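You operate a simulated robot arm through the tools that you are given. There is no shell and no other tool.

Carry out the task below with a simulated robot arm. There is one attempt and no reset: what you move stays moved.

JOB
Fit the black tip and the silver cup from the pink basket.
Fine: tip right down on the tall spigot, then the spigot knob tight. Start the cup on the short spigot and tap it down to the yellow band with the soft mallet, fingers clear of its head. Mallet back; drop nothing. Set down upright: soft mallet.

It is judged by the outcome, as a careful person would: the job done as asked, and still so three seconds after it is handed in. It fails if anything else is knocked over, pushed out of place, dropped, spilled or broken.

ROBOT AND FRAMES
A 7-joint arm with a two-finger parallel gripper, fixed in place. Base frame: the origin is on the floor under the middle of its stand, x ahead of it, y to its left, z up; the work surface is at about z = 86. Readings come in cm, degrees, newtons and seconds.
It reaches about 124.7 cm from its shoulder. Its first joint turns from -132.0 to 132.0 degrees. Payload 3.91 kg.
The TCP is the grasp point between the finger pads, 3 cm short of the fingertips. In the tool frame z runs along the fingers and y along their closing line. Largest opening 11 cm; finger width 2, thickness 1; the body of the gripper, 4.8 by 11.2 cm, starts 5.5 cm behind the TCP.
Orientation is told as [roll, pitch, yaw] about the base's x, y, z axes, in that order, counted from this pose: with the fingers straight down and closing along the base's y, the tool's x points along the base's -x, its y along +y and its z along -z.

CONTROLS
- The arm moves only by the tool arm_command. Its argument "targets" is a list of rows, each an object (a shift or turn left out is 0, a gripper value left out holds the last) with "dr": the turn, a rotation vector about the tool's x, y, z in degrees, a list of three; "linear": the shift along the tool's x, y, z in cm, a list of three; "gripper": the opening, from 0 (shut) to 1 (fully open). In form: [{"dr": [ax, ay, az], "linear": [x, y, z], "gripper": gripper}, ...]. A call has 1 to 20 rows; each row shifts and turns the commanded pose from where the row before left it, along the tool's axes as they then stand. Rows are played at 5 a second. More than 5 cm and 8.6 degrees between two rows, or a gripper value outside its range, and nothing of the call is played. A pose out of reach is approached as far as the arm can. The call stops where the force on the tool passes 40 N (or 10 N more than at its start, if that is more) or the arm is blocked; 0.2 s more then pass. Each finger travels about 10.8 cm/s and halts on what it meets, pressing with about 21 N; the grip force reading is that of the motor and also rises with nothing between the fingers. The clock runs only during rows and for 0.2 s after the last one: add rows that do not move to give the fingers time. It gives the time, the measured TCP pose, the force on the tool (base axes), the opening and the grip force at its end, in the units of the frame above (readings bear some noise), with the torque about the TCP (base axes, N m) and any sound that the robot's microphone picked up.
- Cameras (640 x 400 px; columns grow to the right, rows downward): "scene" is fixed at [5.08, 65.08, 163.91]; the picture's right is [-0.38, -0.92, 0.00], its down [-0.70, 0.29, -0.66] and it looks along [0.61, -0.25, -0.75] (base axes); focal length 277 px, centre (320, 200). "wrist" rides on the gripper at [7.2, 1.7, -10.3] in the tool frame; the picture's right is [-0.23, 0.97, 0.00], its down [-0.76, -0.18, -0.62] and it looks along [-0.61, -0.14, 0.78] (tool axes); focal length 222 px, centre (320, 200). There is no depth. A picture from a camera that has moved, and an enlarged one, comes with that camera's place and axes in the base frame and with its lens.
- snapshot(camera): a new picture of that camera. No time passes.
- zoom(camera, box): a new picture of the part [left, top, right, bottom] of that camera's present view, enlarged. No time passes.
- job_done(): hands the job in; it is judged then, once.

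Places have to be worked out from the pictures, the camera data and where the tool is seen. Open the gripper and draw the arm clear of the work before you hand the job in, unless the task says otherwise.

The tools are called after ">>>" as a command line: name --argument value ..., lists and objects as JSON in quotes. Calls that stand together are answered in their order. arm_command: Moves the arm, as the interface text tells. Its arguments: {"type":"object","properties":{"targets":{"type":"array"}},"required":["targets"]} The other tools are called the same way: snapshot (camera) takes a picture; zoom (camera, box) takes an enlarged picture of a part of a camera's view; job_done () hands the job in.

At the start:

```text
time: 0.0
tool_pos: [60.88, 34.44, 129.53]
orientation: [-0.1, 0.0, 0.0]
contact_force: [-1.4, -0.9, 0.4]
wrist_torque: [-0.03, 0.0, 0.0]
gripper_width: 11.01
grasp_force: 0.0
```

scene: 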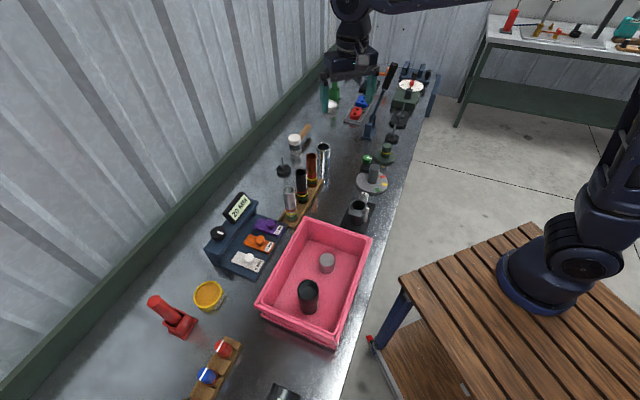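
wrist: 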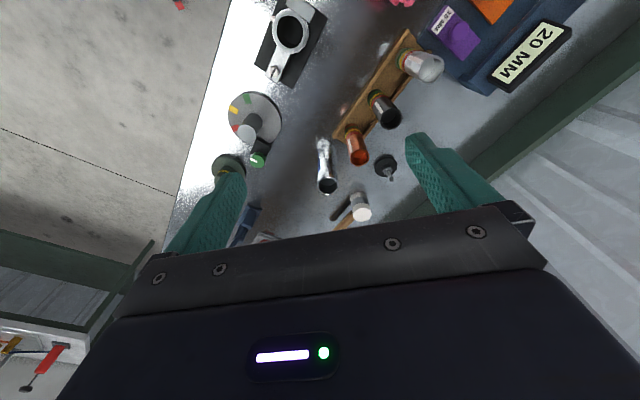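

I'll start by looking closely at the bench from both cameras to identify the spigots, basket parts and mallets.

>>> zoom --camera "scene" --box '[240, 200, 400, 300]'

>>> zoom --camera "scene" --box '[260, 120, 420, 220]'

>>> zoom --camera "scene" --box '[310, 50, 470, 150]'

>>> zoom --camera "scene" --box '[140, 260, 380, 400]'

>>> zoom --camera "wrist" --box '[200, 0, 440, 150]'

>>> zoom --camera "wrist" --box '[200, 100, 440, 250]'

```text
4.00 times, centred on (320, 250) of scene
camera zoom: at [5.08, 65.08, 163.91], right [-0.38, -0.92, 0.0], down [-0.7, 0.29, -0.66], along [0.61, -0.25, -0.75], focal length 1109 px, centre (320, 0)
```

zoom: 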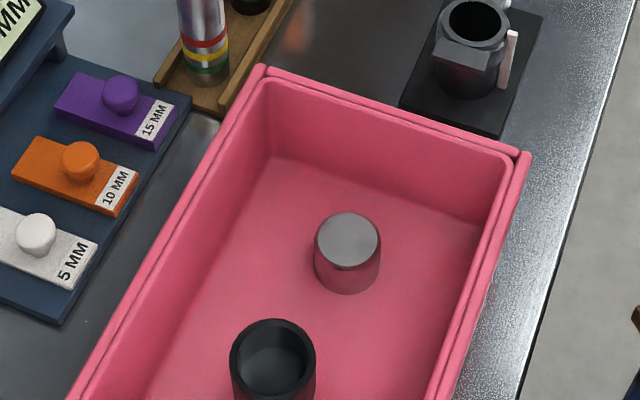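

```text
4.00 times, centred on (340, 170) of scene
camera zoom: at [5.08, 65.08, 163.91], right [-0.38, -0.92, 0.0], down [-0.7, 0.29, -0.66], along [0.61, -0.25, -0.75], focal length 1109 px, centre (240, 320)
```

zoom: 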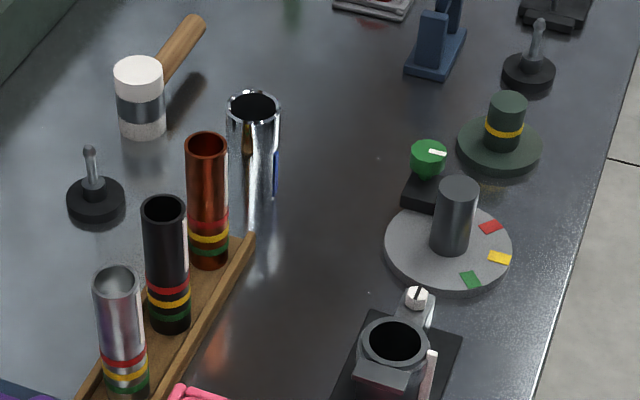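

```text
4.00 times, centred on (390, 100) of scene
camera zoom: at [5.08, 65.08, 163.91], right [-0.38, -0.92, 0.0], down [-0.7, 0.29, -0.66], along [0.61, -0.25, -0.75], focal length 1109 px, centre (40, 600)
```

zoom: 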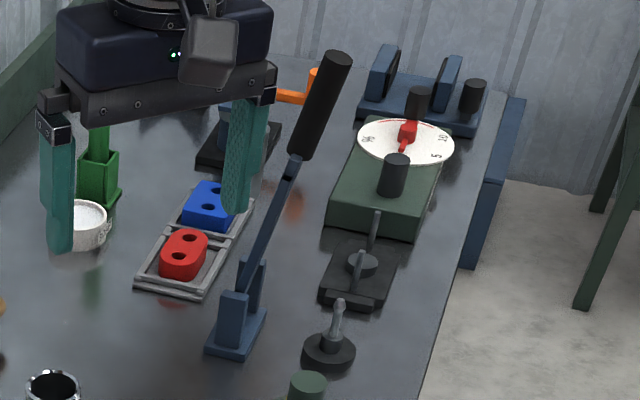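

```text
2.67 times, centred on (260, 330) of scene
camera zoom: at [5.08, 65.08, 163.91], right [-0.38, -0.92, 0.0], down [-0.7, 0.29, -0.66], along [0.61, -0.25, -0.75], focal length 739 px, centre (480, -147)
```

zoom: 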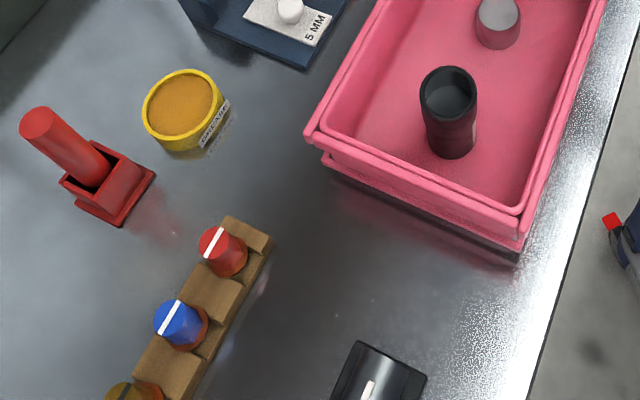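

```text
2.67 times, centred on (320, 75) of wrist
camera zoom: at [53.76, 36.07, 139.72], right [0.23, 0.97, 0.0], down [0.76, -0.18, 0.62], along [0.61, -0.14, -0.78], focal length 592 px, centre (320, 533)
```

zoom: 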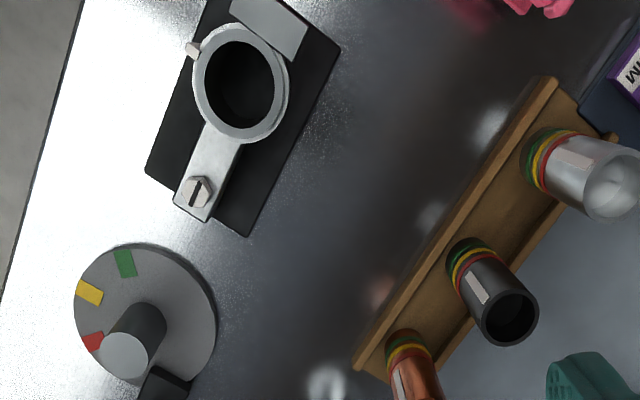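

```text
2.67 times, centred on (320, 175) of wrist
camera zoom: at [53.76, 36.07, 139.72], right [0.23, 0.97, 0.0], down [0.76, -0.18, 0.62], along [0.61, -0.14, -0.78], focal length 592 px, centre (320, 267)
```

zoom: 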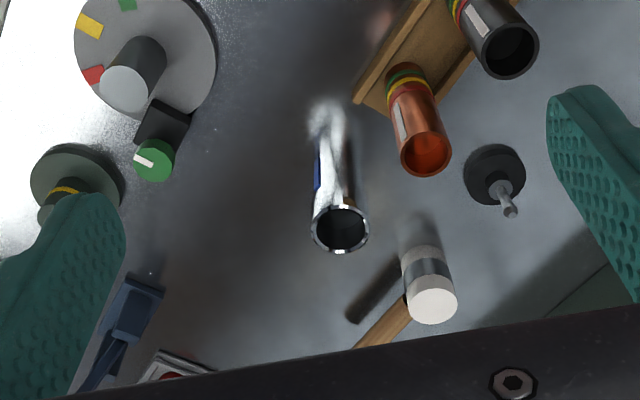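

The grey tall spigot with a green knob on a round plate sits near (68,17). The short dark-green spigot with the yellow band is just beyond it, the white-headed mallet lies further left, and the parts are in the pink basket near (38,52). I'll move the wrist camera over the basket for a closer look.

>>> arm_command --targets '[{"linear": [2.6, 1.55, 1.0]}, {"linear": [2.6, 1.55, 1.0]}, {"linear": [2.6, 1.55, 1.0]}, {"linear": [2.6, 1.55, 1.0]}, {"linear": [2.6, 1.55, 1.0]}, {"linear": [2.6, 1.55, 1.0]}, {"linear": [2.6, 1.55, 1.0]}, {"linear": [2.6, 1.55, 1.0]}, {"linear": [2.6, 1.55, 1.0]}, {"linear": [2.6, 1.55, 1.0]}, {}]'

>>> snapshot --camera "wrist"

>>> snapshot --camera "scene"

```text
time: 2.4
tool_pos: [34.95, 49.94, 119.43]
orientation: [0.0, 0.0, -0.1]
contact_force: [-1.0, -0.3, -0.3]
wrist_torque: [0.0, -0.04, -0.01]
gripper_width: 10.98
grasp_force: 0.0
```

```text
taken
camera wrist: at [27.77, 51.56, 129.7], right [0.23, 0.97, 0.0], down [0.76, -0.18, 0.62], along [0.61, -0.14, -0.78], focal length 222 px, centre (320, 200)
```

wrist: 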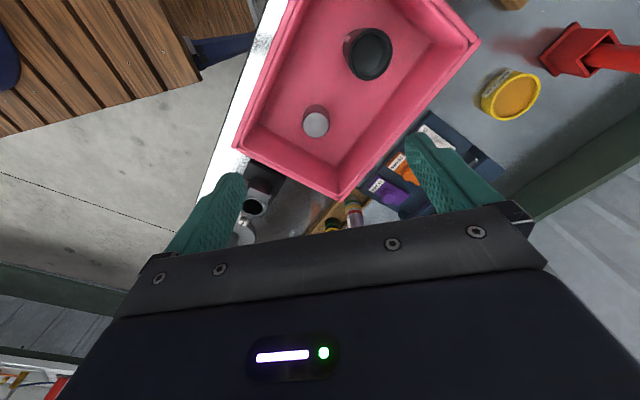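

```text
taken
```

scene: 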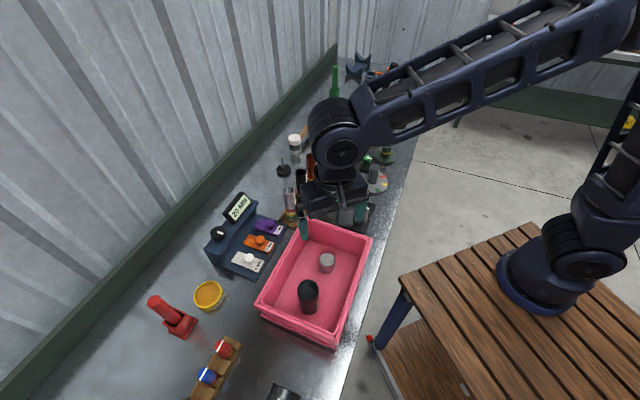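

The basket is in view, so I'll zoom in on both parts to see which ends are open.

>>> zoom --camera "wrist" --box '[270, 0, 430, 100]'

>>> zoom --camera "wrist" --box '[270, 70, 370, 150]'

>>> zoom --camera "scene" --box '[280, 240, 360, 320]'

>>> zoom --camera "wrist" --box '[220, 0, 500, 210]'

```text
4.00 times, centred on (350, 50) of wrist
camera zoom: at [27.77, 51.56, 129.7], right [0.23, 0.97, 0.0], down [0.76, -0.18, 0.62], along [0.61, -0.14, -0.78], focal length 888 px, centre (200, 800)
```

zoom: 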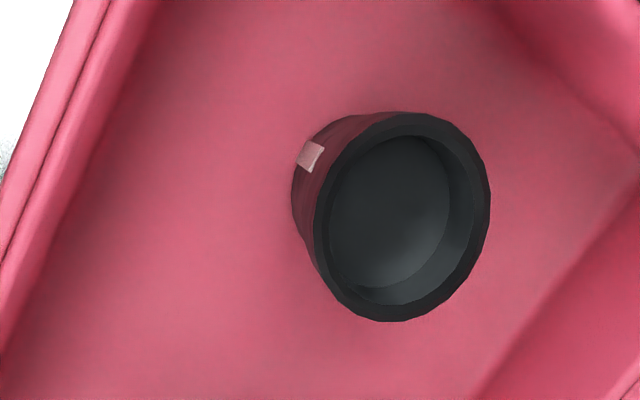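

```text
5.00 times, centred on (320, 110) of wrist
camera zoom: at [27.77, 51.56, 129.7], right [0.23, 0.97, 0.0], down [0.76, -0.18, 0.62], along [0.61, -0.14, -0.78], focal length 1111 px, centre (320, 650)
```

zoom: 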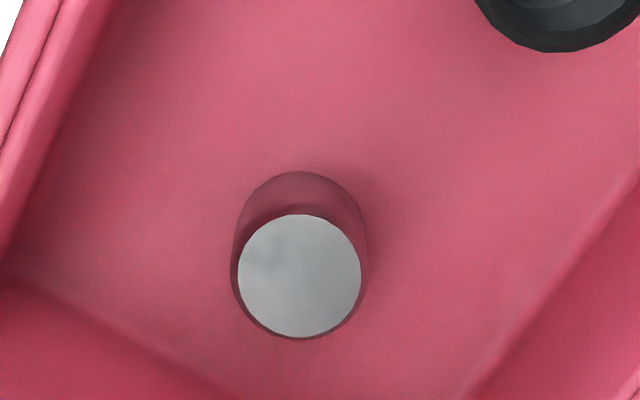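

```text
5.00 times, centred on (320, 280) of scene
camera zoom: at [5.08, 65.08, 163.91], right [-0.38, -0.92, 0.0], down [-0.7, 0.29, -0.66], along [0.61, -0.25, -0.75], focal length 1386 px, centre (320, -200)
```

zoom: 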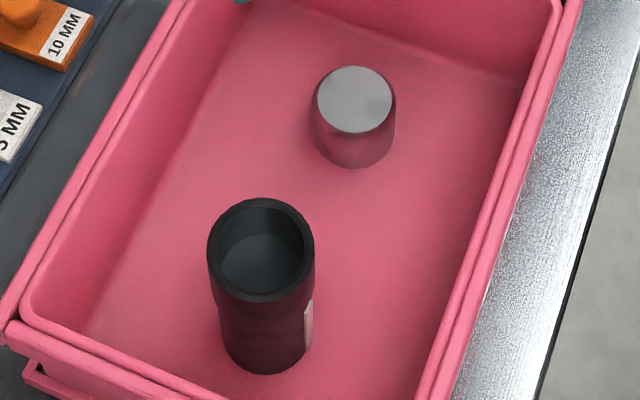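

```text
1.90 times, centred on (360, 105) of wrist
camera zoom: at [27.77, 51.56, 129.7], right [0.23, 0.97, 0.0], down [0.76, -0.18, 0.62], along [0.61, -0.14, -0.78], focal length 423 px, centre (244, 381)
```

zoom: 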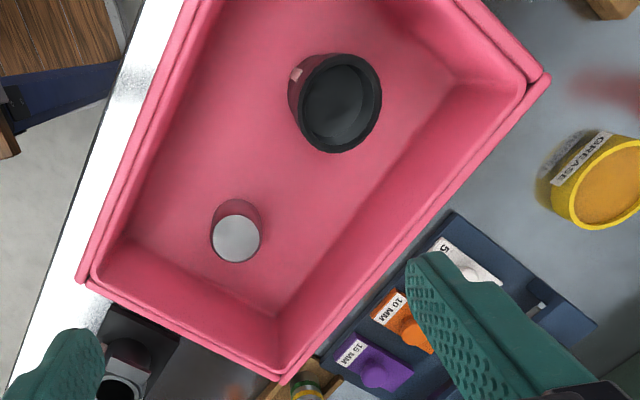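

The cup sits closed end up near (41,48). The black tip stands mouth up near (32.5,57), with what looks like a shallow recess on top. Before planning I'll inspect the spigots up close, carrying the camera high over to them.

>>> arm_command --targets '[{"linear": [-3, -3.2, 0]}, {"linear": [-3, -3.2, 0]}, {"linear": [-3, -3.2, 0]}, {"linear": [-3, -3.2, 0]}, {"linear": [-3, -3.2, 0]}, {"linear": [-3, -3.2, 0]}, {"linear": [-3, -3.2, 0]}, {"linear": [-3, -3.2, 0]}, {"linear": [-3, -3.2, 1]}, {"linear": [-3, -3.2, 2]}, {"linear": [-1, 0, 3]}, {}]'

>>> snapshot --camera "wrist"

>>> zoom --camera "wrist" --box '[240, 20, 400, 120]'

```text
time: 5.0
tool_pos: [65.84, 17.69, 113.37]
orientation: [0.0, -0.1, -0.1]
contact_force: [-0.4, -0.2, 0.0]
wrist_torque: [0.03, 0.01, 0.02]
gripper_width: 10.98
grasp_force: 0.0
```

```text
taken
camera wrist: at [58.6, 19.34, 123.69], right [0.23, 0.97, 0.0], down [0.76, -0.18, 0.62], along [0.61, -0.14, -0.78], focal length 222 px, centre (320, 200)
```

wrist: 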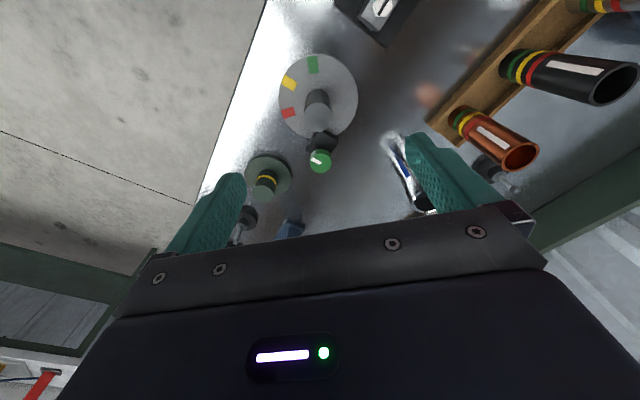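

```text
4.00 times, centred on (320, 70) of wrist
camera zoom: at [58.6, 19.34, 123.69], right [0.23, 0.97, 0.0], down [0.76, -0.18, 0.62], along [0.61, -0.14, -0.78], focal length 888 px, centre (320, 720)
```

zoom: 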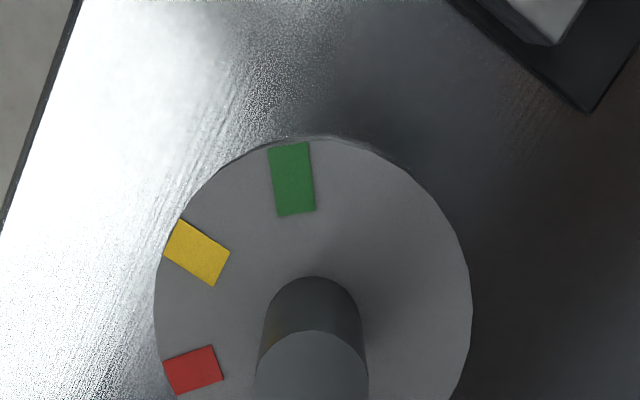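

I can see the plate with its red, yellow and green marks and the green knob beside the spigot. I'll zoom on the knob, the tall spigot and the short spigot.

>>> zoom --camera "wrist" --box '[270, 80, 390, 180]'

>>> zoom --camera "wrist" --box '[220, 140, 340, 220]'

>>> zoom --camera "scene" --box '[340, 130, 420, 210]'

```text
4.00 times, centred on (330, 130) of wrist
camera zoom: at [58.6, 19.34, 123.69], right [0.23, 0.97, 0.0], down [0.76, -0.18, 0.62], along [0.61, -0.14, -0.78], focal length 888 px, centre (280, 480)
```

zoom: 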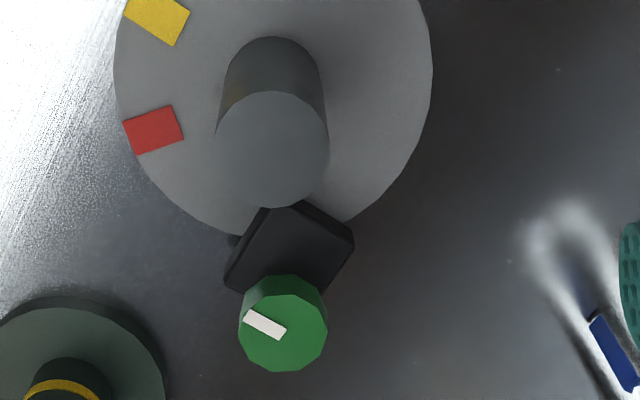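

```text
5.00 times, centred on (280, 180) of wrist
camera zoom: at [58.6, 19.34, 123.69], right [0.23, 0.97, 0.0], down [0.76, -0.18, 0.62], along [0.61, -0.14, -0.78], focal length 1111 px, centre (520, 300)
```

zoom: 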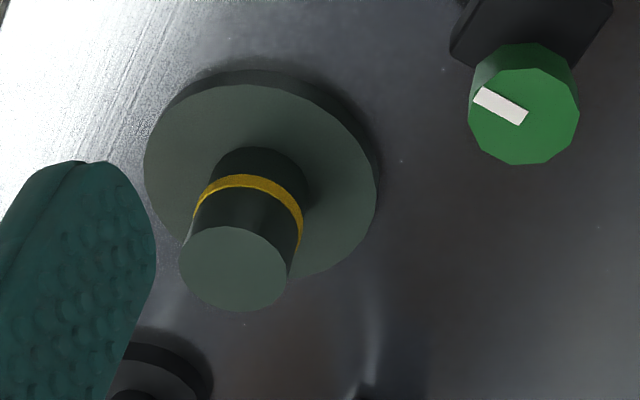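

```text
5.00 times, centred on (380, 170) of scene
camera zoom: at [5.08, 65.08, 163.91], right [-0.38, -0.92, 0.0], down [-0.7, 0.29, -0.66], along [0.61, -0.25, -0.75], focal length 1386 px, centre (20, 350)
```

zoom: 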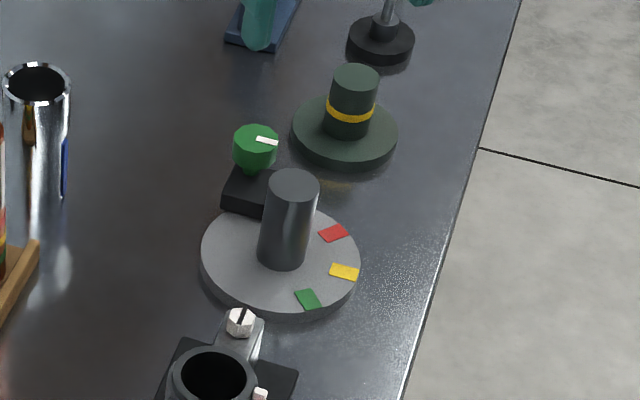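

The geometry so far:

| Item | Position (x, y) | Top z | Diameter |
|---|---|---|---|
| Tall spigot | (67.9, 17.2) | about 95.5 | about 3.5 |
| Knob axis | (75, 16) | about 94 | about 3.3 |
| Short spigot | (78.4, 5.4) | about 94 | about 3.5 |

Next I'll fly over to look at the mallet, staying above the tubes.

>>> arm_command --targets '[{"linear": [0, 0, -2]}, {"linear": [-2.2, 1.85, 0]}, {"linear": [-2.2, 1.85, 0]}, {"linear": [-2.2, 1.85, 0]}, {"linear": [-2.2, 1.85, 0]}, {"linear": [-2.2, 1.85, 0]}, {"linear": [-2.2, 1.85, 0]}, {"linear": [-2.2, 1.85, 0]}, {"linear": [-2.2, 1.85, 0]}, {"linear": [-2.2, 1.85, 0]}, {"linear": [-2.2, 1.85, 0]}, {}]'

>>> snapshot --camera "wrist"

>>> zoom --camera "wrist" --box '[240, 80, 400, 200]'

>>> snapshot --camera "scene"

```text
time: 7.6
tool_pos: [87.88, 36.51, 115.36]
orientation: [0.1, 0.0, 0.0]
contact_force: [0.0, 0.4, -0.1]
wrist_torque: [0.02, -0.01, -0.02]
gripper_width: 10.99
grasp_force: 0.0
```

```text
taken
camera wrist: at [80.63, 38.01, 125.69], right [0.23, 0.97, 0.0], down [0.76, -0.18, 0.62], along [0.61, -0.14, -0.78], focal length 222 px, centre (320, 200)
```

wrist: 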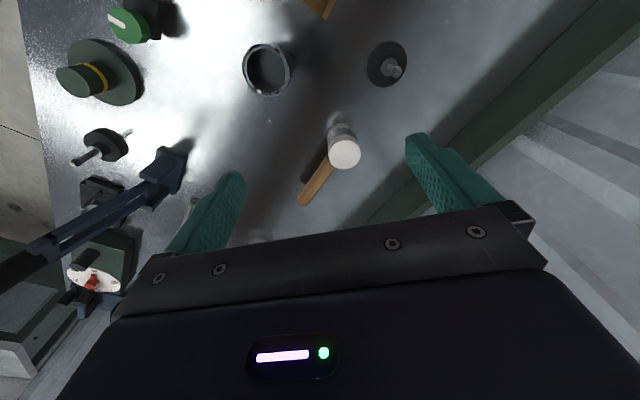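

```text
3.33 times, centred on (320, 140) of wrist
camera zoom: at [80.63, 38.01, 125.69], right [0.23, 0.97, 0.0], down [0.76, -0.18, 0.62], along [0.61, -0.14, -0.78], focal length 740 px, centre (320, 400)
```

zoom: 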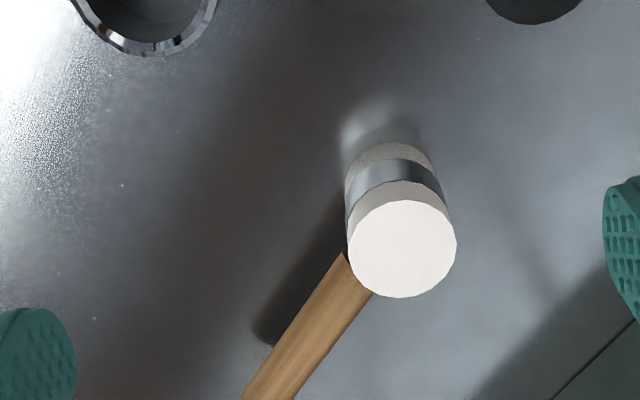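

```text
taken
```

scene: 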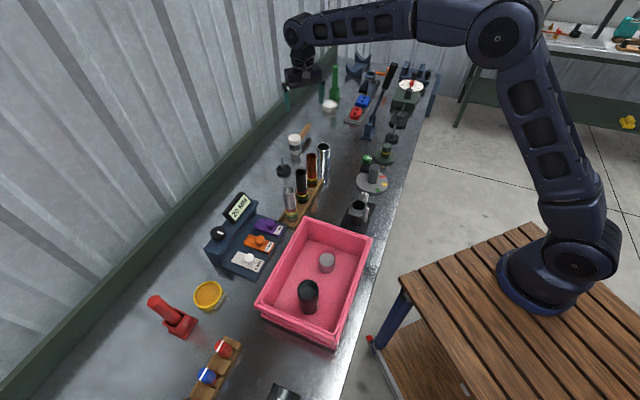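

The mallet stands on its head near (97.5,38), top about z 94, with the handle horizontal toward (108.4,28.2). I'll fly back over the basket to judge the tip's bore depth from close above.

>>> arm_command --targets '[{"linear": [3.6, 1.32, 0]}, {"linear": [3.6, 1.32, 0]}, {"linear": [3.6, 1.32, 0]}, {"linear": [3.6, 1.32, 0]}, {"linear": [3.6, 1.32, 0]}, {"linear": [3.6, 1.32, 0]}, {"linear": [3.6, 1.32, 0]}, {"linear": [3.6, 1.32, 0]}, {"linear": [3.6, 1.32, 0]}, {"linear": [3.6, 1.32, 0]}, {"linear": [3.6, 1.32, 0]}, {"linear": [3.6, 1.32, 0]}, {"linear": [3.6, 1.32, 0]}, {"linear": [3.6, 1.32, 0]}, {"linear": [3.6, 1.32, 0]}, {"linear": [0, 0, 3]}, {"linear": [0, 0, 3]}, {}]'

>>> snapshot --camera "wrist"

>>> zoom --camera "wrist" --box '[240, 60, 400, 180]'

```text
time: 11.4
tool_pos: [33.78, 56.36, 109.52]
orientation: [0.0, 0.0, 0.0]
contact_force: [-0.3, 0.8, -0.4]
wrist_torque: [0.01, 0.03, 0.01]
gripper_width: 10.98
grasp_force: 0.0
```

```text
taken
camera wrist: at [26.66, 57.93, 119.7], right [0.23, 0.97, 0.0], down [0.76, -0.18, 0.62], along [0.61, -0.14, -0.78], focal length 222 px, centre (320, 200)
```

wrist: 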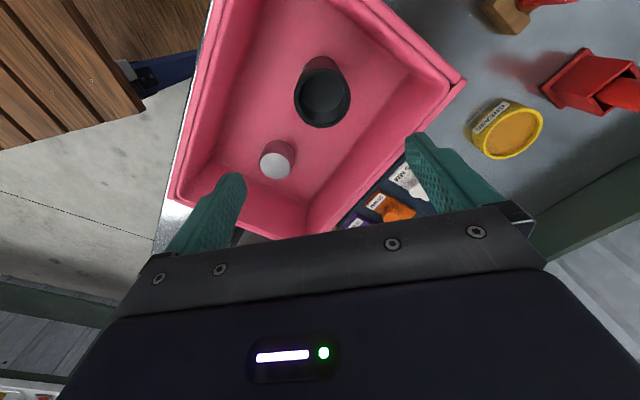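

```text
3.33 times, centred on (320, 120) of wrist
camera zoom: at [26.66, 57.93, 119.7], right [0.23, 0.97, 0.0], down [0.76, -0.18, 0.62], along [0.61, -0.14, -0.78], focal length 740 px, centre (320, 467)
```

zoom: 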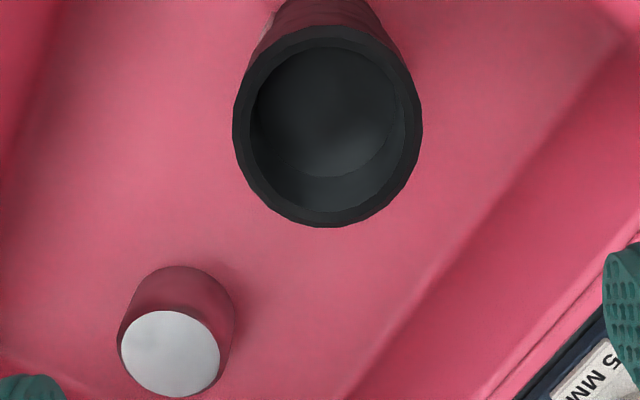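

The tip's rim is centred at (32.0,57.0), z about 98.4, OD about 5.1. Its upper recess is only about 3.5 deep, so I need to see the underside. I'll align over it, descend and grip the collar from above.

>>> arm_command --targets '[{"linear": [1.75, 0.62, 0], "gripper": 0.75}, {"linear": [0, 0, 3]}, {"linear": [0, 0, 3]}, {"linear": [0, 0, 3]}, {}]'

>>> snapshot --camera "wrist"

>>> zoom --camera "scene" --box '[250, 200, 390, 340]'

```text
time: 12.6
tool_pos: [32.11, 56.98, 100.36]
orientation: [0.1, -0.1, 0.0]
contact_force: [0.3, -0.2, 0.4]
wrist_torque: [-0.01, 0.03, -0.01]
gripper_width: 8.24
grasp_force: 0.0
```

```text
taken
camera wrist: at [24.95, 58.54, 110.71], right [0.23, 0.97, 0.0], down [0.76, -0.18, 0.62], along [0.61, -0.14, -0.78], focal length 222 px, centre (320, 200)
```

wrist: 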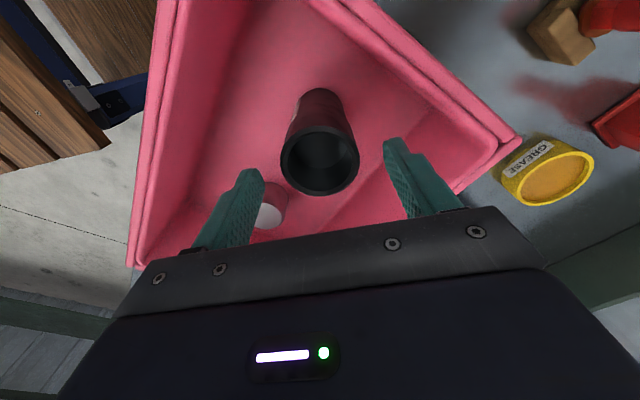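

```text
2.86 times, centred on (320, 270) of scene
camera zoom: at [5.08, 65.08, 163.91], right [-0.38, -0.92, 0.0], down [-0.7, 0.29, -0.66], along [0.61, -0.25, -0.75], focal length 792 px, centre (320, 0)
```

zoom: 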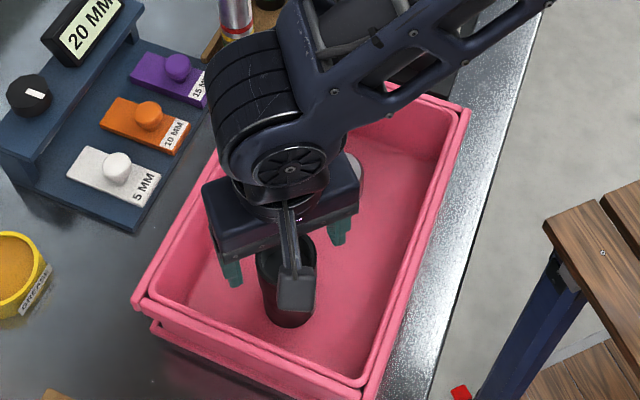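

Triangulating again puts the rim at z about 97 and (32.3,56.9), well centred between the fingers. I'll lower to z 95 and close gently on the collar.

>>> arm_command --targets '[{"linear": [-0.2, -0.05, 1.8]}, {"linear": [0, 0, 1.8]}, {"linear": [0, 0, 1.8]}, {}, {"gripper": 0.55}, {"gripper": 0.4}, {"gripper": 0.3}, {}, {}]'

>>> snapshot --camera "wrist"

```text
time: 14.6
tool_pos: [32.31, 56.82, 95.1]
orientation: [0.0, 0.0, 0.0]
contact_force: [-0.2, 0.0, 0.0]
wrist_torque: [0.01, 0.03, 0.0]
gripper_width: 5.33
grasp_force: 20.9
```

```text
taken
camera wrist: at [25.12, 58.5, 105.39], right [0.23, 0.97, 0.0], down [0.76, -0.18, 0.62], along [0.61, -0.14, -0.78], focal length 222 px, centre (320, 200)
```

wrist: 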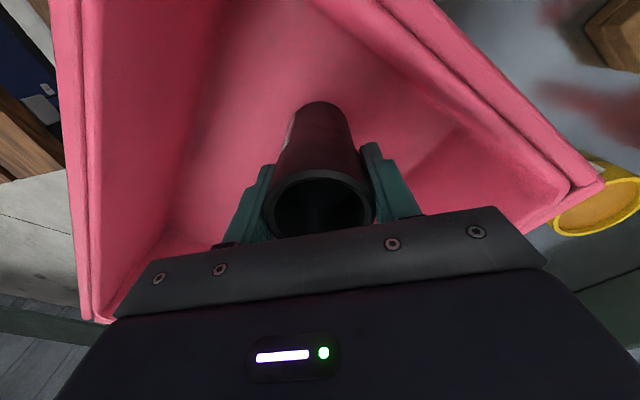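

It's gripped at 5.33 cm wide with 21 N. I'll lift it straight up, then check the grip and the underside.

>>> arm_command --targets '[{"linear": [0, 0, -1]}, {"linear": [0, 0, -2]}, {"linear": [0, 0, -3]}, {"linear": [0, 0, -3]}, {"linear": [0, 0, -3]}, {"linear": [0, 0, -3]}, {"linear": [0, 0, -3]}, {"linear": [0, 0, -3]}, {"linear": [0, 0, -2]}, {}]'

>>> snapshot --camera "wrist"

>>> zoom --camera "scene" --box '[220, 160, 420, 340]'

```text
time: 16.8
tool_pos: [32.38, 56.89, 118.01]
orientation: [0.0, 0.1, -0.1]
contact_force: [0.1, -0.3, -1.5]
wrist_torque: [-0.01, 0.01, -0.01]
gripper_width: 5.36
grasp_force: 21.1
```

```text
taken
camera wrist: at [25.19, 58.46, 128.32], right [0.23, 0.97, 0.0], down [0.76, -0.18, 0.62], along [0.61, -0.14, -0.78], focal length 222 px, centre (320, 200)
```

wrist: 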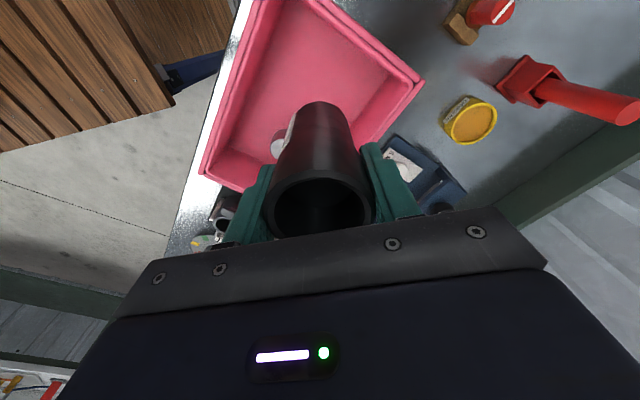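

```text
2.22 times, centred on (320, 250) of scene
camera zoom: at [5.08, 65.08, 163.91], right [-0.38, -0.92, 0.0], down [-0.7, 0.29, -0.66], along [0.61, -0.25, -0.75], focal length 616 px, centre (320, 89)
```

zoom: 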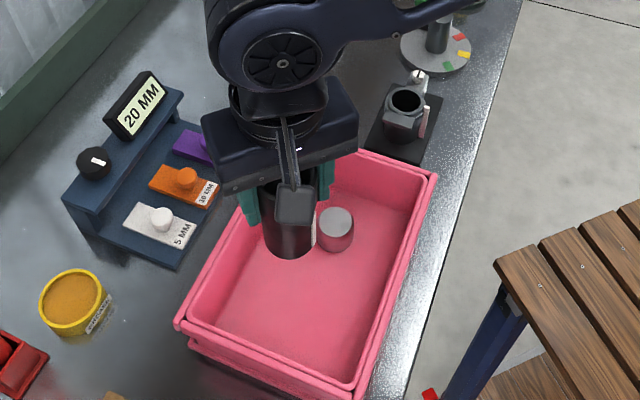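

The tip hangs straight at about 0.15 kg. I'll carry it to open space over the table front and tilt it sideways so the scene camera can see its lower end.

>>> arm_command --targets '[{"linear": [-1.47, -3.5, -0.9]}, {"linear": [-1.47, -3.5, -0.9]}, {"linear": [-1.47, -3.5, -0.9]}, {"linear": [-1.47, -3.5, -0.9]}, {"linear": [-1.47, -3.5, -0.9]}, {"linear": [-1.47, -3.5, -0.9]}, {"linear": [-1.47, -3.5, -0.9]}, {"linear": [-1.47, -3.5, -0.9]}, {"linear": [-1.47, -3.5, -0.9]}, {"linear": [-1.47, -3.5, -0.9]}, {"linear": [-1.47, -3.5, -0.9]}, {"linear": [-1.47, -3.5, -0.9]}, {}]'

>>> arm_command --targets '[{"dr": [-7, 0, 0]}, {"dr": [-7, 0, 0]}, {"dr": [-7, 0, 0]}, {"dr": [-7, 0, 0]}, {"dr": [-7, 0, 0]}, {"dr": [-7, 0, 0]}, {"dr": [-7, 0, 0]}, {"dr": [-7, 0, 0]}, {"dr": [-7, 0, 0]}, {"dr": [-7, 0, 0]}, {"dr": [-7, 0, 0]}, {"dr": [-7, 0, 0]}, {"dr": [-6, 0, 0]}, {}]'

>>> snapshot --camera "scene"

```text
time: 19.6
tool_pos: [50.0, 14.97, 128.98]
orientation: [0.0, 0.0, 0.0]
contact_force: [0.4, 0.6, -1.0]
wrist_torque: [-0.04, -0.01, 0.01]
gripper_width: 5.34
grasp_force: 21.2
```

```text
time: 22.6
tool_pos: [50.04, 14.81, 128.86]
orientation: [90.1, 0.1, -0.1]
contact_force: [0.7, 0.7, -1.4]
wrist_torque: [0.03, -0.02, 0.03]
gripper_width: 5.34
grasp_force: 21.1
```

```text
taken
```

scene: 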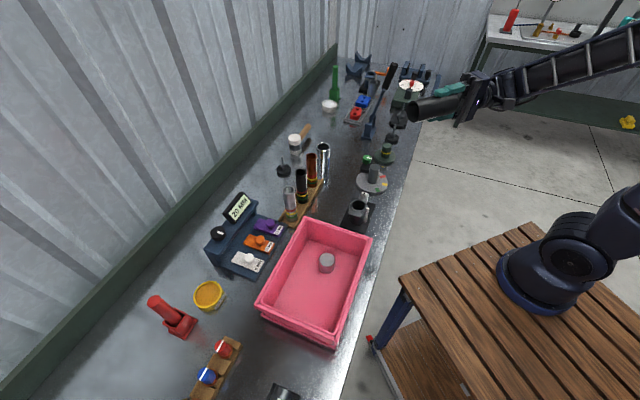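

Now I'll zoom on the tip's lower end.

>>> zoom --camera "scene" --box '[400, 70, 500, 140]'

>>> snapshot --camera "wrist"

```text
5.71 times, centred on (450, 105) of scene
camera zoom: at [5.08, 65.08, 163.91], right [-0.38, -0.92, 0.0], down [-0.7, 0.29, -0.66], along [0.61, -0.25, -0.75], focal length 1584 px, centre (-423, 743)
```

zoom: 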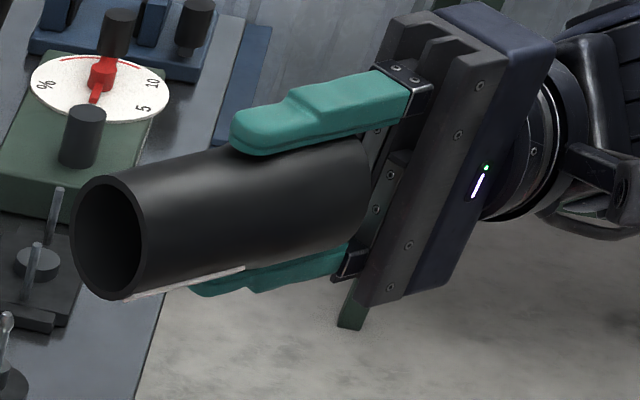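

```text
taken
camera wrist: at [42.86, 4.4, 130.49], right [0.23, 0.0, 0.97], down [0.76, -0.62, -0.18], along [0.61, 0.78, -0.14], focal length 222 px, centre (320, 200)
```

wrist: 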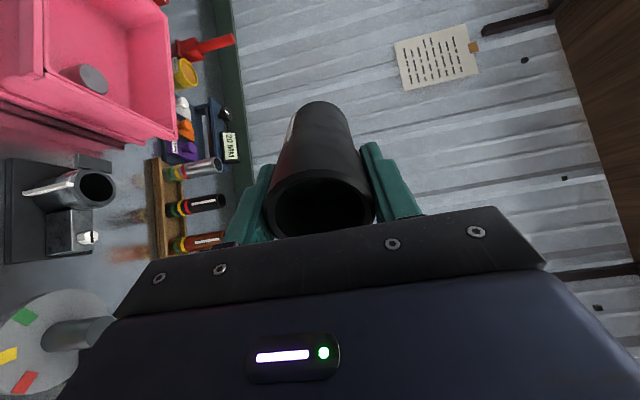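

The lower end has a wide, deep bore, so the tip fits as it stands and needs no flipping. There's also a paper on the wall, so I'll zoom in and read it.

>>> zoom --camera "wrist" --box '[385, 20, 495, 100]'

>>> zoom --camera "scene" --box '[400, 90, 440, 125]'

>>> zoom --camera "wrist" --box '[150, 140, 260, 260]'

```text
5.00 times, centred on (440, 60) of wrist
camera zoom: at [42.86, 4.4, 130.49], right [0.23, 0.0, 0.97], down [0.76, -0.62, -0.18], along [0.61, 0.78, -0.14], focal length 1111 px, centre (-280, 900)
```

zoom: 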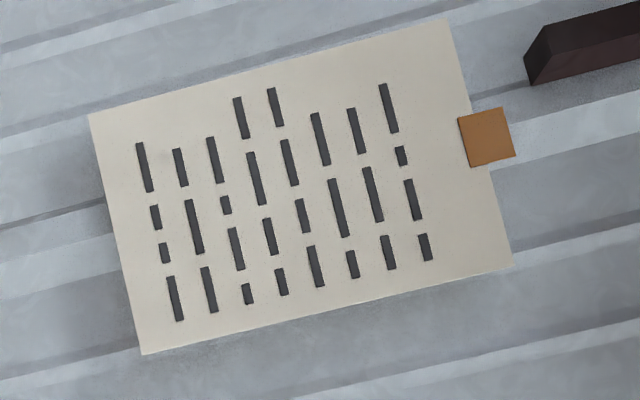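

```text
11.43 times, centred on (420, 108) of scene
camera zoom: at [5.08, 65.08, 163.91], right [-0.38, -0.92, 0.0], down [-0.7, 0.29, -0.66], along [0.61, -0.25, -0.75], focal length 3168 px, centre (-823, 1257)
```

zoom: 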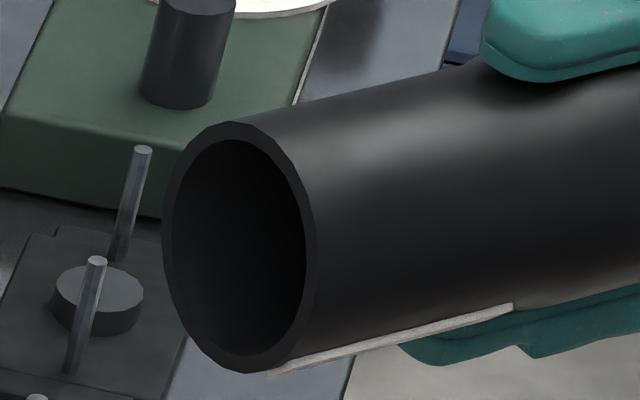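

```text
3.33 times, centred on (205, 200) of wrist
camera zoom: at [42.86, 4.4, 130.49], right [0.23, 0.0, 0.97], down [0.76, -0.62, -0.18], along [0.61, 0.78, -0.14], focal length 740 px, centre (703, 200)
```

zoom: 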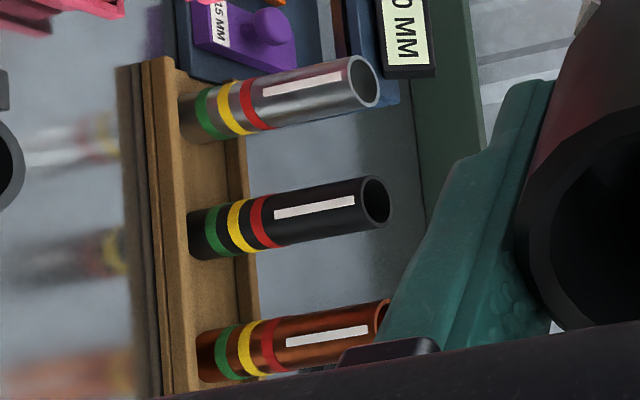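

The note is just decoration. I'll swing the tip back to vertical and view the tall spigot from one side to pin down its position.

>>> arm_command --targets '[{"dr": [7, 0, 0]}, {"dr": [7, 0, 0]}, {"dr": [7, 0, 0]}, {"dr": [7, 0, 0]}, {"dr": [7, 0, 0]}, {"dr": [7, 0, 0]}, {"dr": [7, 0, 0]}, {"dr": [7, 0, 0]}, {"dr": [7, 0, 0]}, {"dr": [7, 0, 0]}, {"dr": [7, 0, 0]}, {"dr": [7, 0, 0]}, {"dr": [6, 0, 0]}, {"linear": [-2.4, -2, 2.2]}, {"linear": [-2.4, -2, 2.2]}, {"linear": [-2.4, -2, 2.2]}, {"linear": [-2.4, -2, 2.2]}, {"linear": [-2.4, -2, 2.2]}, {}]'

>>> snapshot --camera "wrist"

>>> zoom --camera "wrist" --box '[360, 50, 520, 170]'

```text
time: 26.6
tool_pos: [62.05, 4.81, 117.94]
orientation: [0.0, 0.0, 0.1]
contact_force: [-1.1, 0.4, -0.7]
wrist_torque: [-0.02, -0.05, 0.01]
gripper_width: 5.3
grasp_force: 21.6
```

```text
taken
camera wrist: at [54.9, 6.43, 128.29], right [0.23, 0.97, 0.0], down [0.76, -0.18, 0.62], along [0.61, -0.14, -0.78], focal length 222 px, centre (320, 200)
```

wrist: 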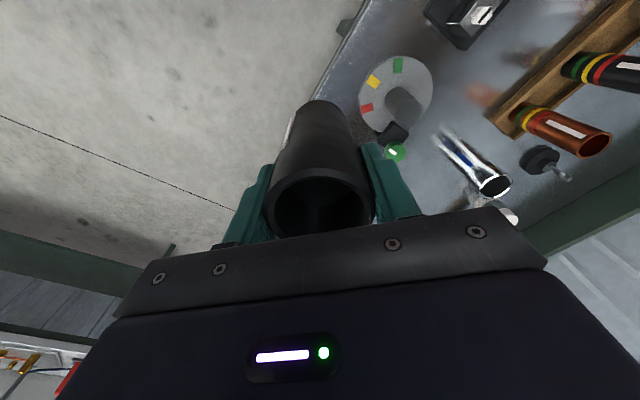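

```text
3.33 times, centred on (440, 110) of wrist
camera zoom: at [54.9, 6.43, 128.29], right [0.23, 0.97, 0.0], down [0.76, -0.18, 0.62], along [0.61, -0.14, -0.78], focal length 740 px, centre (-80, 500)
```

zoom: 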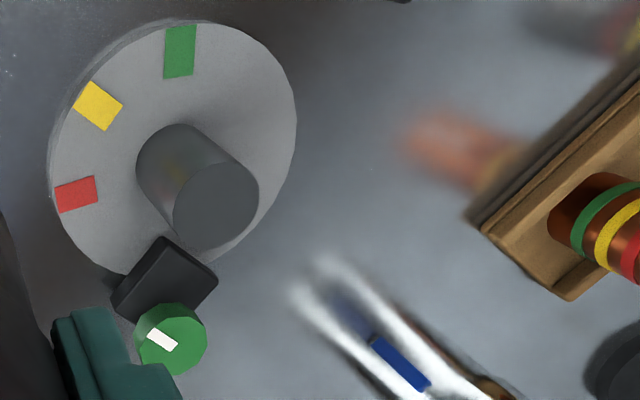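

Combining the two views gives the tall spigot at (68.0,16.9), top z about 94.4, plate top about 88, diameter about 3.6 against the tip's bore of about 4.3. I'll move over it and hover with the tip's bottom just above the spigot.

>>> arm_command --targets '[{"linear": [-1.2, 2.4, 0]}, {"linear": [-1.2, 2.4, 0]}, {"linear": [-1.2, 2.4, 0]}, {"linear": [-1.2, 2.4, 0]}, {"linear": [-1.15, 2.45, 0]}, {"linear": [0, 0, 3]}, {"linear": [0, 0, 3]}, {"linear": [0, 0, 3]}, {"linear": [0, 0, 3]}, {"linear": [0, 0, 1.5]}, {}]'

>>> snapshot --camera "wrist"

>>> zoom --camera "scene" --box '[310, 110, 430, 220]'

```text
time: 29.0
tool_pos: [67.73, 16.94, 104.27]
orientation: [0.0, 0.0, 0.1]
contact_force: [0.2, 0.2, -0.9]
wrist_torque: [-0.05, -0.02, 0.01]
gripper_width: 5.31
grasp_force: 20.6
```

```text
taken
camera wrist: at [60.62, 18.53, 114.47], right [0.23, 0.97, 0.0], down [0.76, -0.18, 0.62], along [0.61, -0.14, -0.78], focal length 222 px, centre (320, 200)
```

wrist: 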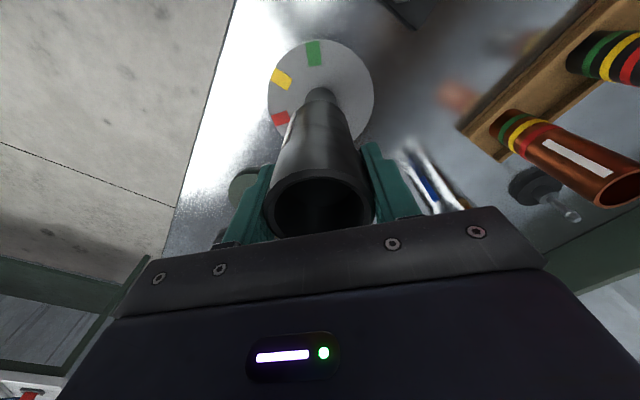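

```text
3.64 times, centred on (370, 165) of scene
camera zoom: at [5.08, 65.08, 163.91], right [-0.38, -0.92, 0.0], down [-0.7, 0.29, -0.66], along [0.61, -0.25, -0.75], focal length 1008 px, centre (138, 327)
```

zoom: 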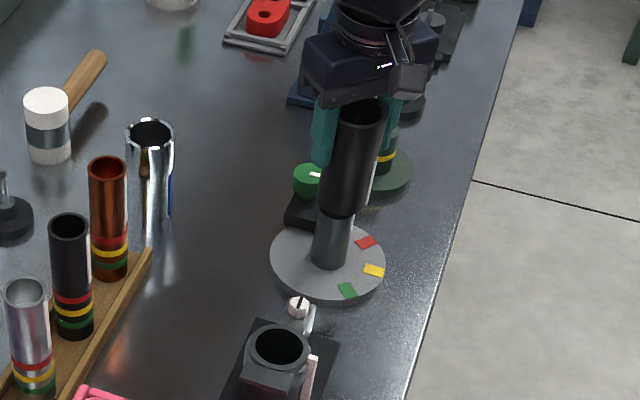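

The tip hovers above the spigot. I'll zoom both views to check the alignment.

>>> zoom --camera "wrist" --box '[260, 30, 380, 130]'

>>> zoom --camera "scene" --box '[380, 130, 420, 190]'

>>> zoom --camera "scene" --box '[345, 130, 405, 190]'

```text
4.00 times, centred on (320, 80) of wrist
camera zoom: at [60.62, 18.53, 114.47], right [0.23, 0.97, 0.0], down [0.76, -0.18, 0.62], along [0.61, -0.14, -0.78], focal length 888 px, centre (320, 680)
```

zoom: 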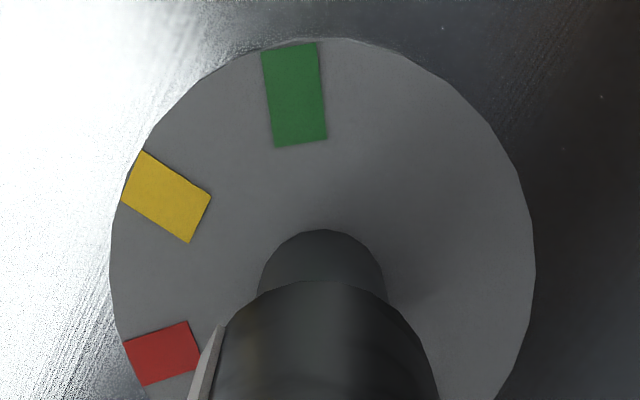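

```text
6.67 times, centred on (400, 160) of scene
camera zoom: at [5.08, 65.08, 163.91], right [-0.38, -0.92, 0.0], down [-0.7, 0.29, -0.66], along [0.61, -0.25, -0.75], focal length 1848 px, centre (-213, 467)
```

zoom: 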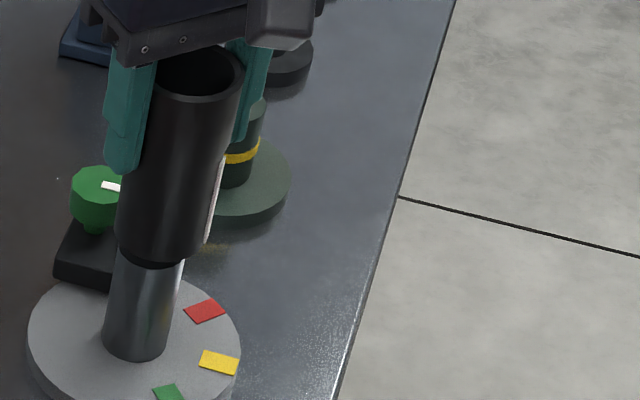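

```text
6.67 times, centred on (375, 160) of scene
camera zoom: at [5.08, 65.08, 163.91], right [-0.38, -0.92, 0.0], down [-0.7, 0.29, -0.66], along [0.61, -0.25, -0.75], focal length 1848 px, centre (-47, 467)
```

zoom: 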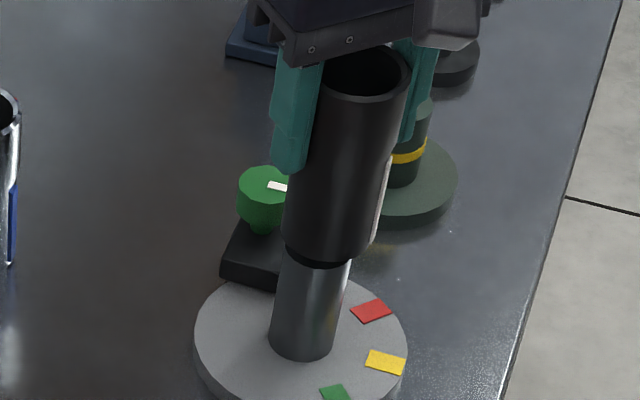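

The wrist view looks centred, while the scene view hints at a small sideways offset, so I'll measure both more closely.

>>> zoom --camera "wrist" --box '[275, 80, 371, 140]'

>>> zoom --camera "scene" --box '[358, 152, 390, 188]'

```text
6.67 times, centred on (323, 110) of wrist
camera zoom: at [60.62, 18.53, 114.47], right [0.23, 0.97, 0.0], down [0.76, -0.18, 0.62], along [0.61, -0.14, -0.78], focal length 1481 px, centre (300, 800)
```

zoom: 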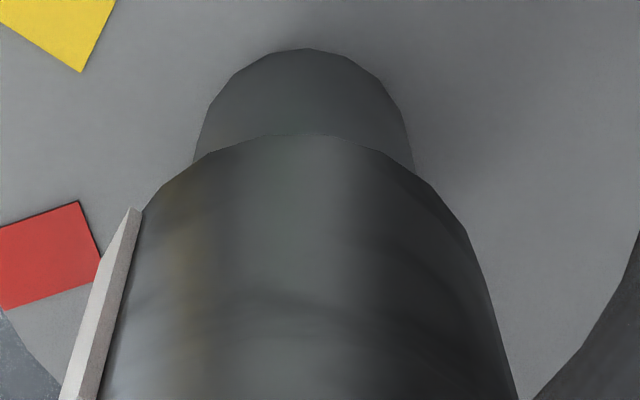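

```text
11.11 times, centred on (374, 170) of scene
camera zoom: at [5.08, 65.08, 163.91], right [-0.38, -0.92, 0.0], down [-0.7, 0.29, -0.66], along [0.61, -0.25, -0.75], focal length 3080 px, centre (-280, 533)
```

zoom: 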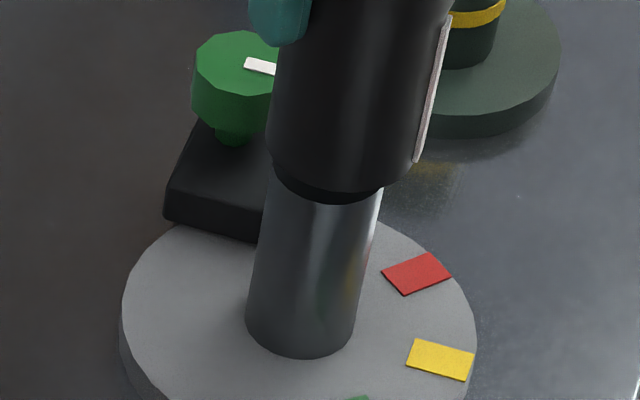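

Both views agree to within about 0.15 cm, with a slight +x correction needed. I'll shift +0.25 cm in x and lower a little so the bore starts over the spigot, watching the force.

>>> arm_command --targets '[{"linear": [-0.25, 0, 0]}, {"linear": [0, 0, 0.8]}, {"linear": [0, 0, 0.8]}, {"linear": [0, 0, 0.8]}, {"linear": [0, 0, 0.6]}, {}]'

>>> zoom --camera "scene" --box '[350, 140, 400, 190]'

>>> zoom --camera "wrist" --box '[260, 50, 380, 150]'

```text
time: 30.4
tool_pos: [68.19, 17.0, 101.31]
orientation: [0.0, 0.0, 0.1]
contact_force: [-2.8, 2.4, 4.6]
wrist_torque: [0.2, 0.2, 0.05]
gripper_width: 5.34
grasp_force: 21.1
```

```text
8.00 times, centred on (375, 165) of scene
camera zoom: at [5.08, 65.08, 163.91], right [-0.38, -0.92, 0.0], down [-0.7, 0.29, -0.66], along [0.61, -0.25, -0.75], focal length 2217 px, centre (-120, 480)
```

zoom: 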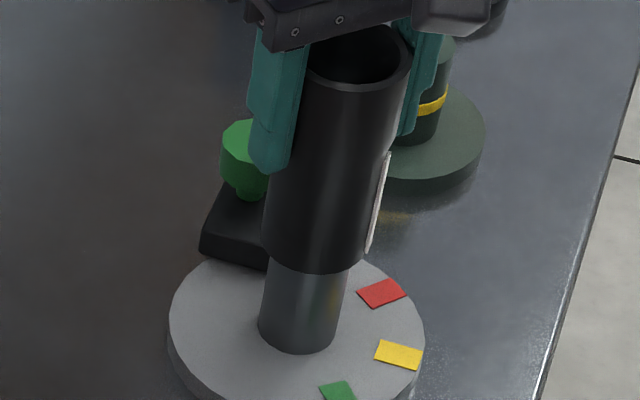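

```text
4.00 times, centred on (320, 100) of wrist
camera zoom: at [61.01, 18.52, 111.64], right [0.23, 0.97, 0.0], down [0.76, -0.18, 0.62], along [0.61, -0.14, -0.78], focal length 888 px, centre (320, 600)
```

zoom: 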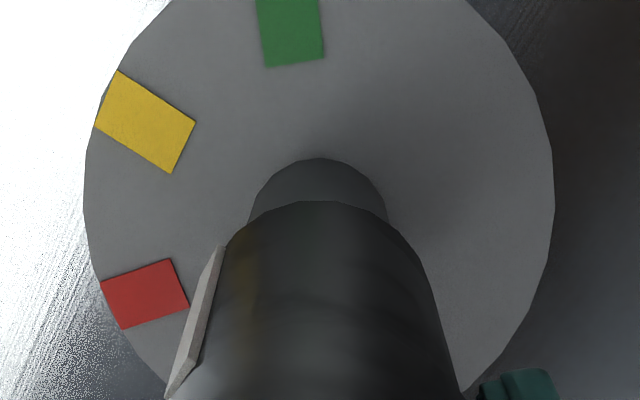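

There's a light contact, about 5.6 N up, with a lateral push of (-2.8,+2.4) N. So the rim is just touching the spigot's edge and the spigot centre lies slightly toward -x,+y. I'll back up a little, shift (-0.25,+0.22) and try again.

>>> arm_command --targets '[{"linear": [0, 0, -0.8]}, {"linear": [0.25, 0.22, 0]}, {}, {"linear": [0, 0, 0.4]}, {"linear": [0, 0, 0.4]}, {"linear": [0, 0, 0.3]}, {"linear": [0, 0, 0.3]}, {}]'

>>> zoom --camera "scene" --box '[350, 140, 400, 190]'

```text
time: 32.2
tool_pos: [68.03, 17.21, 100.76]
orientation: [0.0, -0.1, 0.0]
contact_force: [-3.0, 5.2, 3.0]
wrist_torque: [0.48, 0.17, 0.04]
gripper_width: 5.33
grasp_force: 21.0
```

```text
8.00 times, centred on (375, 165) of scene
camera zoom: at [5.08, 65.08, 163.91], right [-0.38, -0.92, 0.0], down [-0.7, 0.29, -0.66], along [0.61, -0.25, -0.75], focal length 2217 px, centre (-120, 480)
```

zoom: 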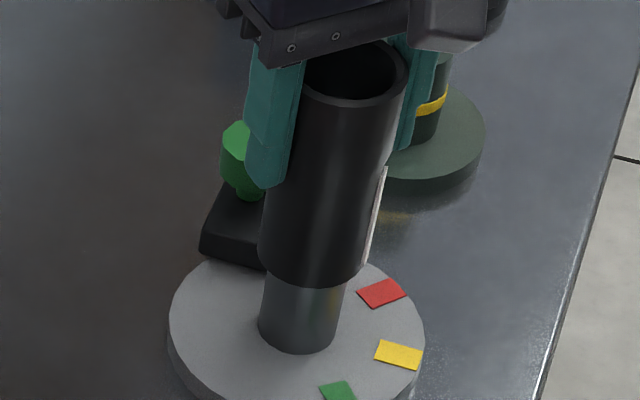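

The tip is starting over the spigot, but the wall pushes it toward +y and -x. I'll ease that way with small shifts and check the force.

>>> arm_command --targets '[{"linear": [0.1, 0.15, 0]}, {"linear": [0.05, 0.15, 0]}, {}]'

```text
time: 33.0
tool_pos: [67.86, 17.19, 100.64]
orientation: [-0.1, 0.0, -0.2]
contact_force: [6.1, -13.2, 6.2]
wrist_torque: [-0.97, -0.37, 0.14]
gripper_width: 5.34
grasp_force: 20.6
```

The force reversed, so the tip is captured and the neutral point lies between, near (67.87,17.17). I'll go back there, then lower slowly.

>>> arm_command --targets '[{"linear": [-0.1, -0.215, 0]}, {}, {}]'

>>> arm_command --targets '[{"linear": [0, 0, 0.4]}, {"linear": [0, 0, 0.4]}, {"linear": [0, 0, 0.4]}, {}]'

```text
time: 33.8
tool_pos: [67.91, 17.23, 100.76]
orientation: [0.0, 0.0, 0.0]
contact_force: [-5.9, 2.8, 2.9]
wrist_torque: [0.24, 0.58, 0.07]
gripper_width: 5.35
grasp_force: 21.2
```

```text
time: 34.8
tool_pos: [67.9, 17.33, 99.53]
orientation: [0.0, 0.0, 0.0]
contact_force: [2.4, -0.4, 4.5]
wrist_torque: [-0.09, -0.29, 0.02]
gripper_width: 5.34
grasp_force: 20.8
```

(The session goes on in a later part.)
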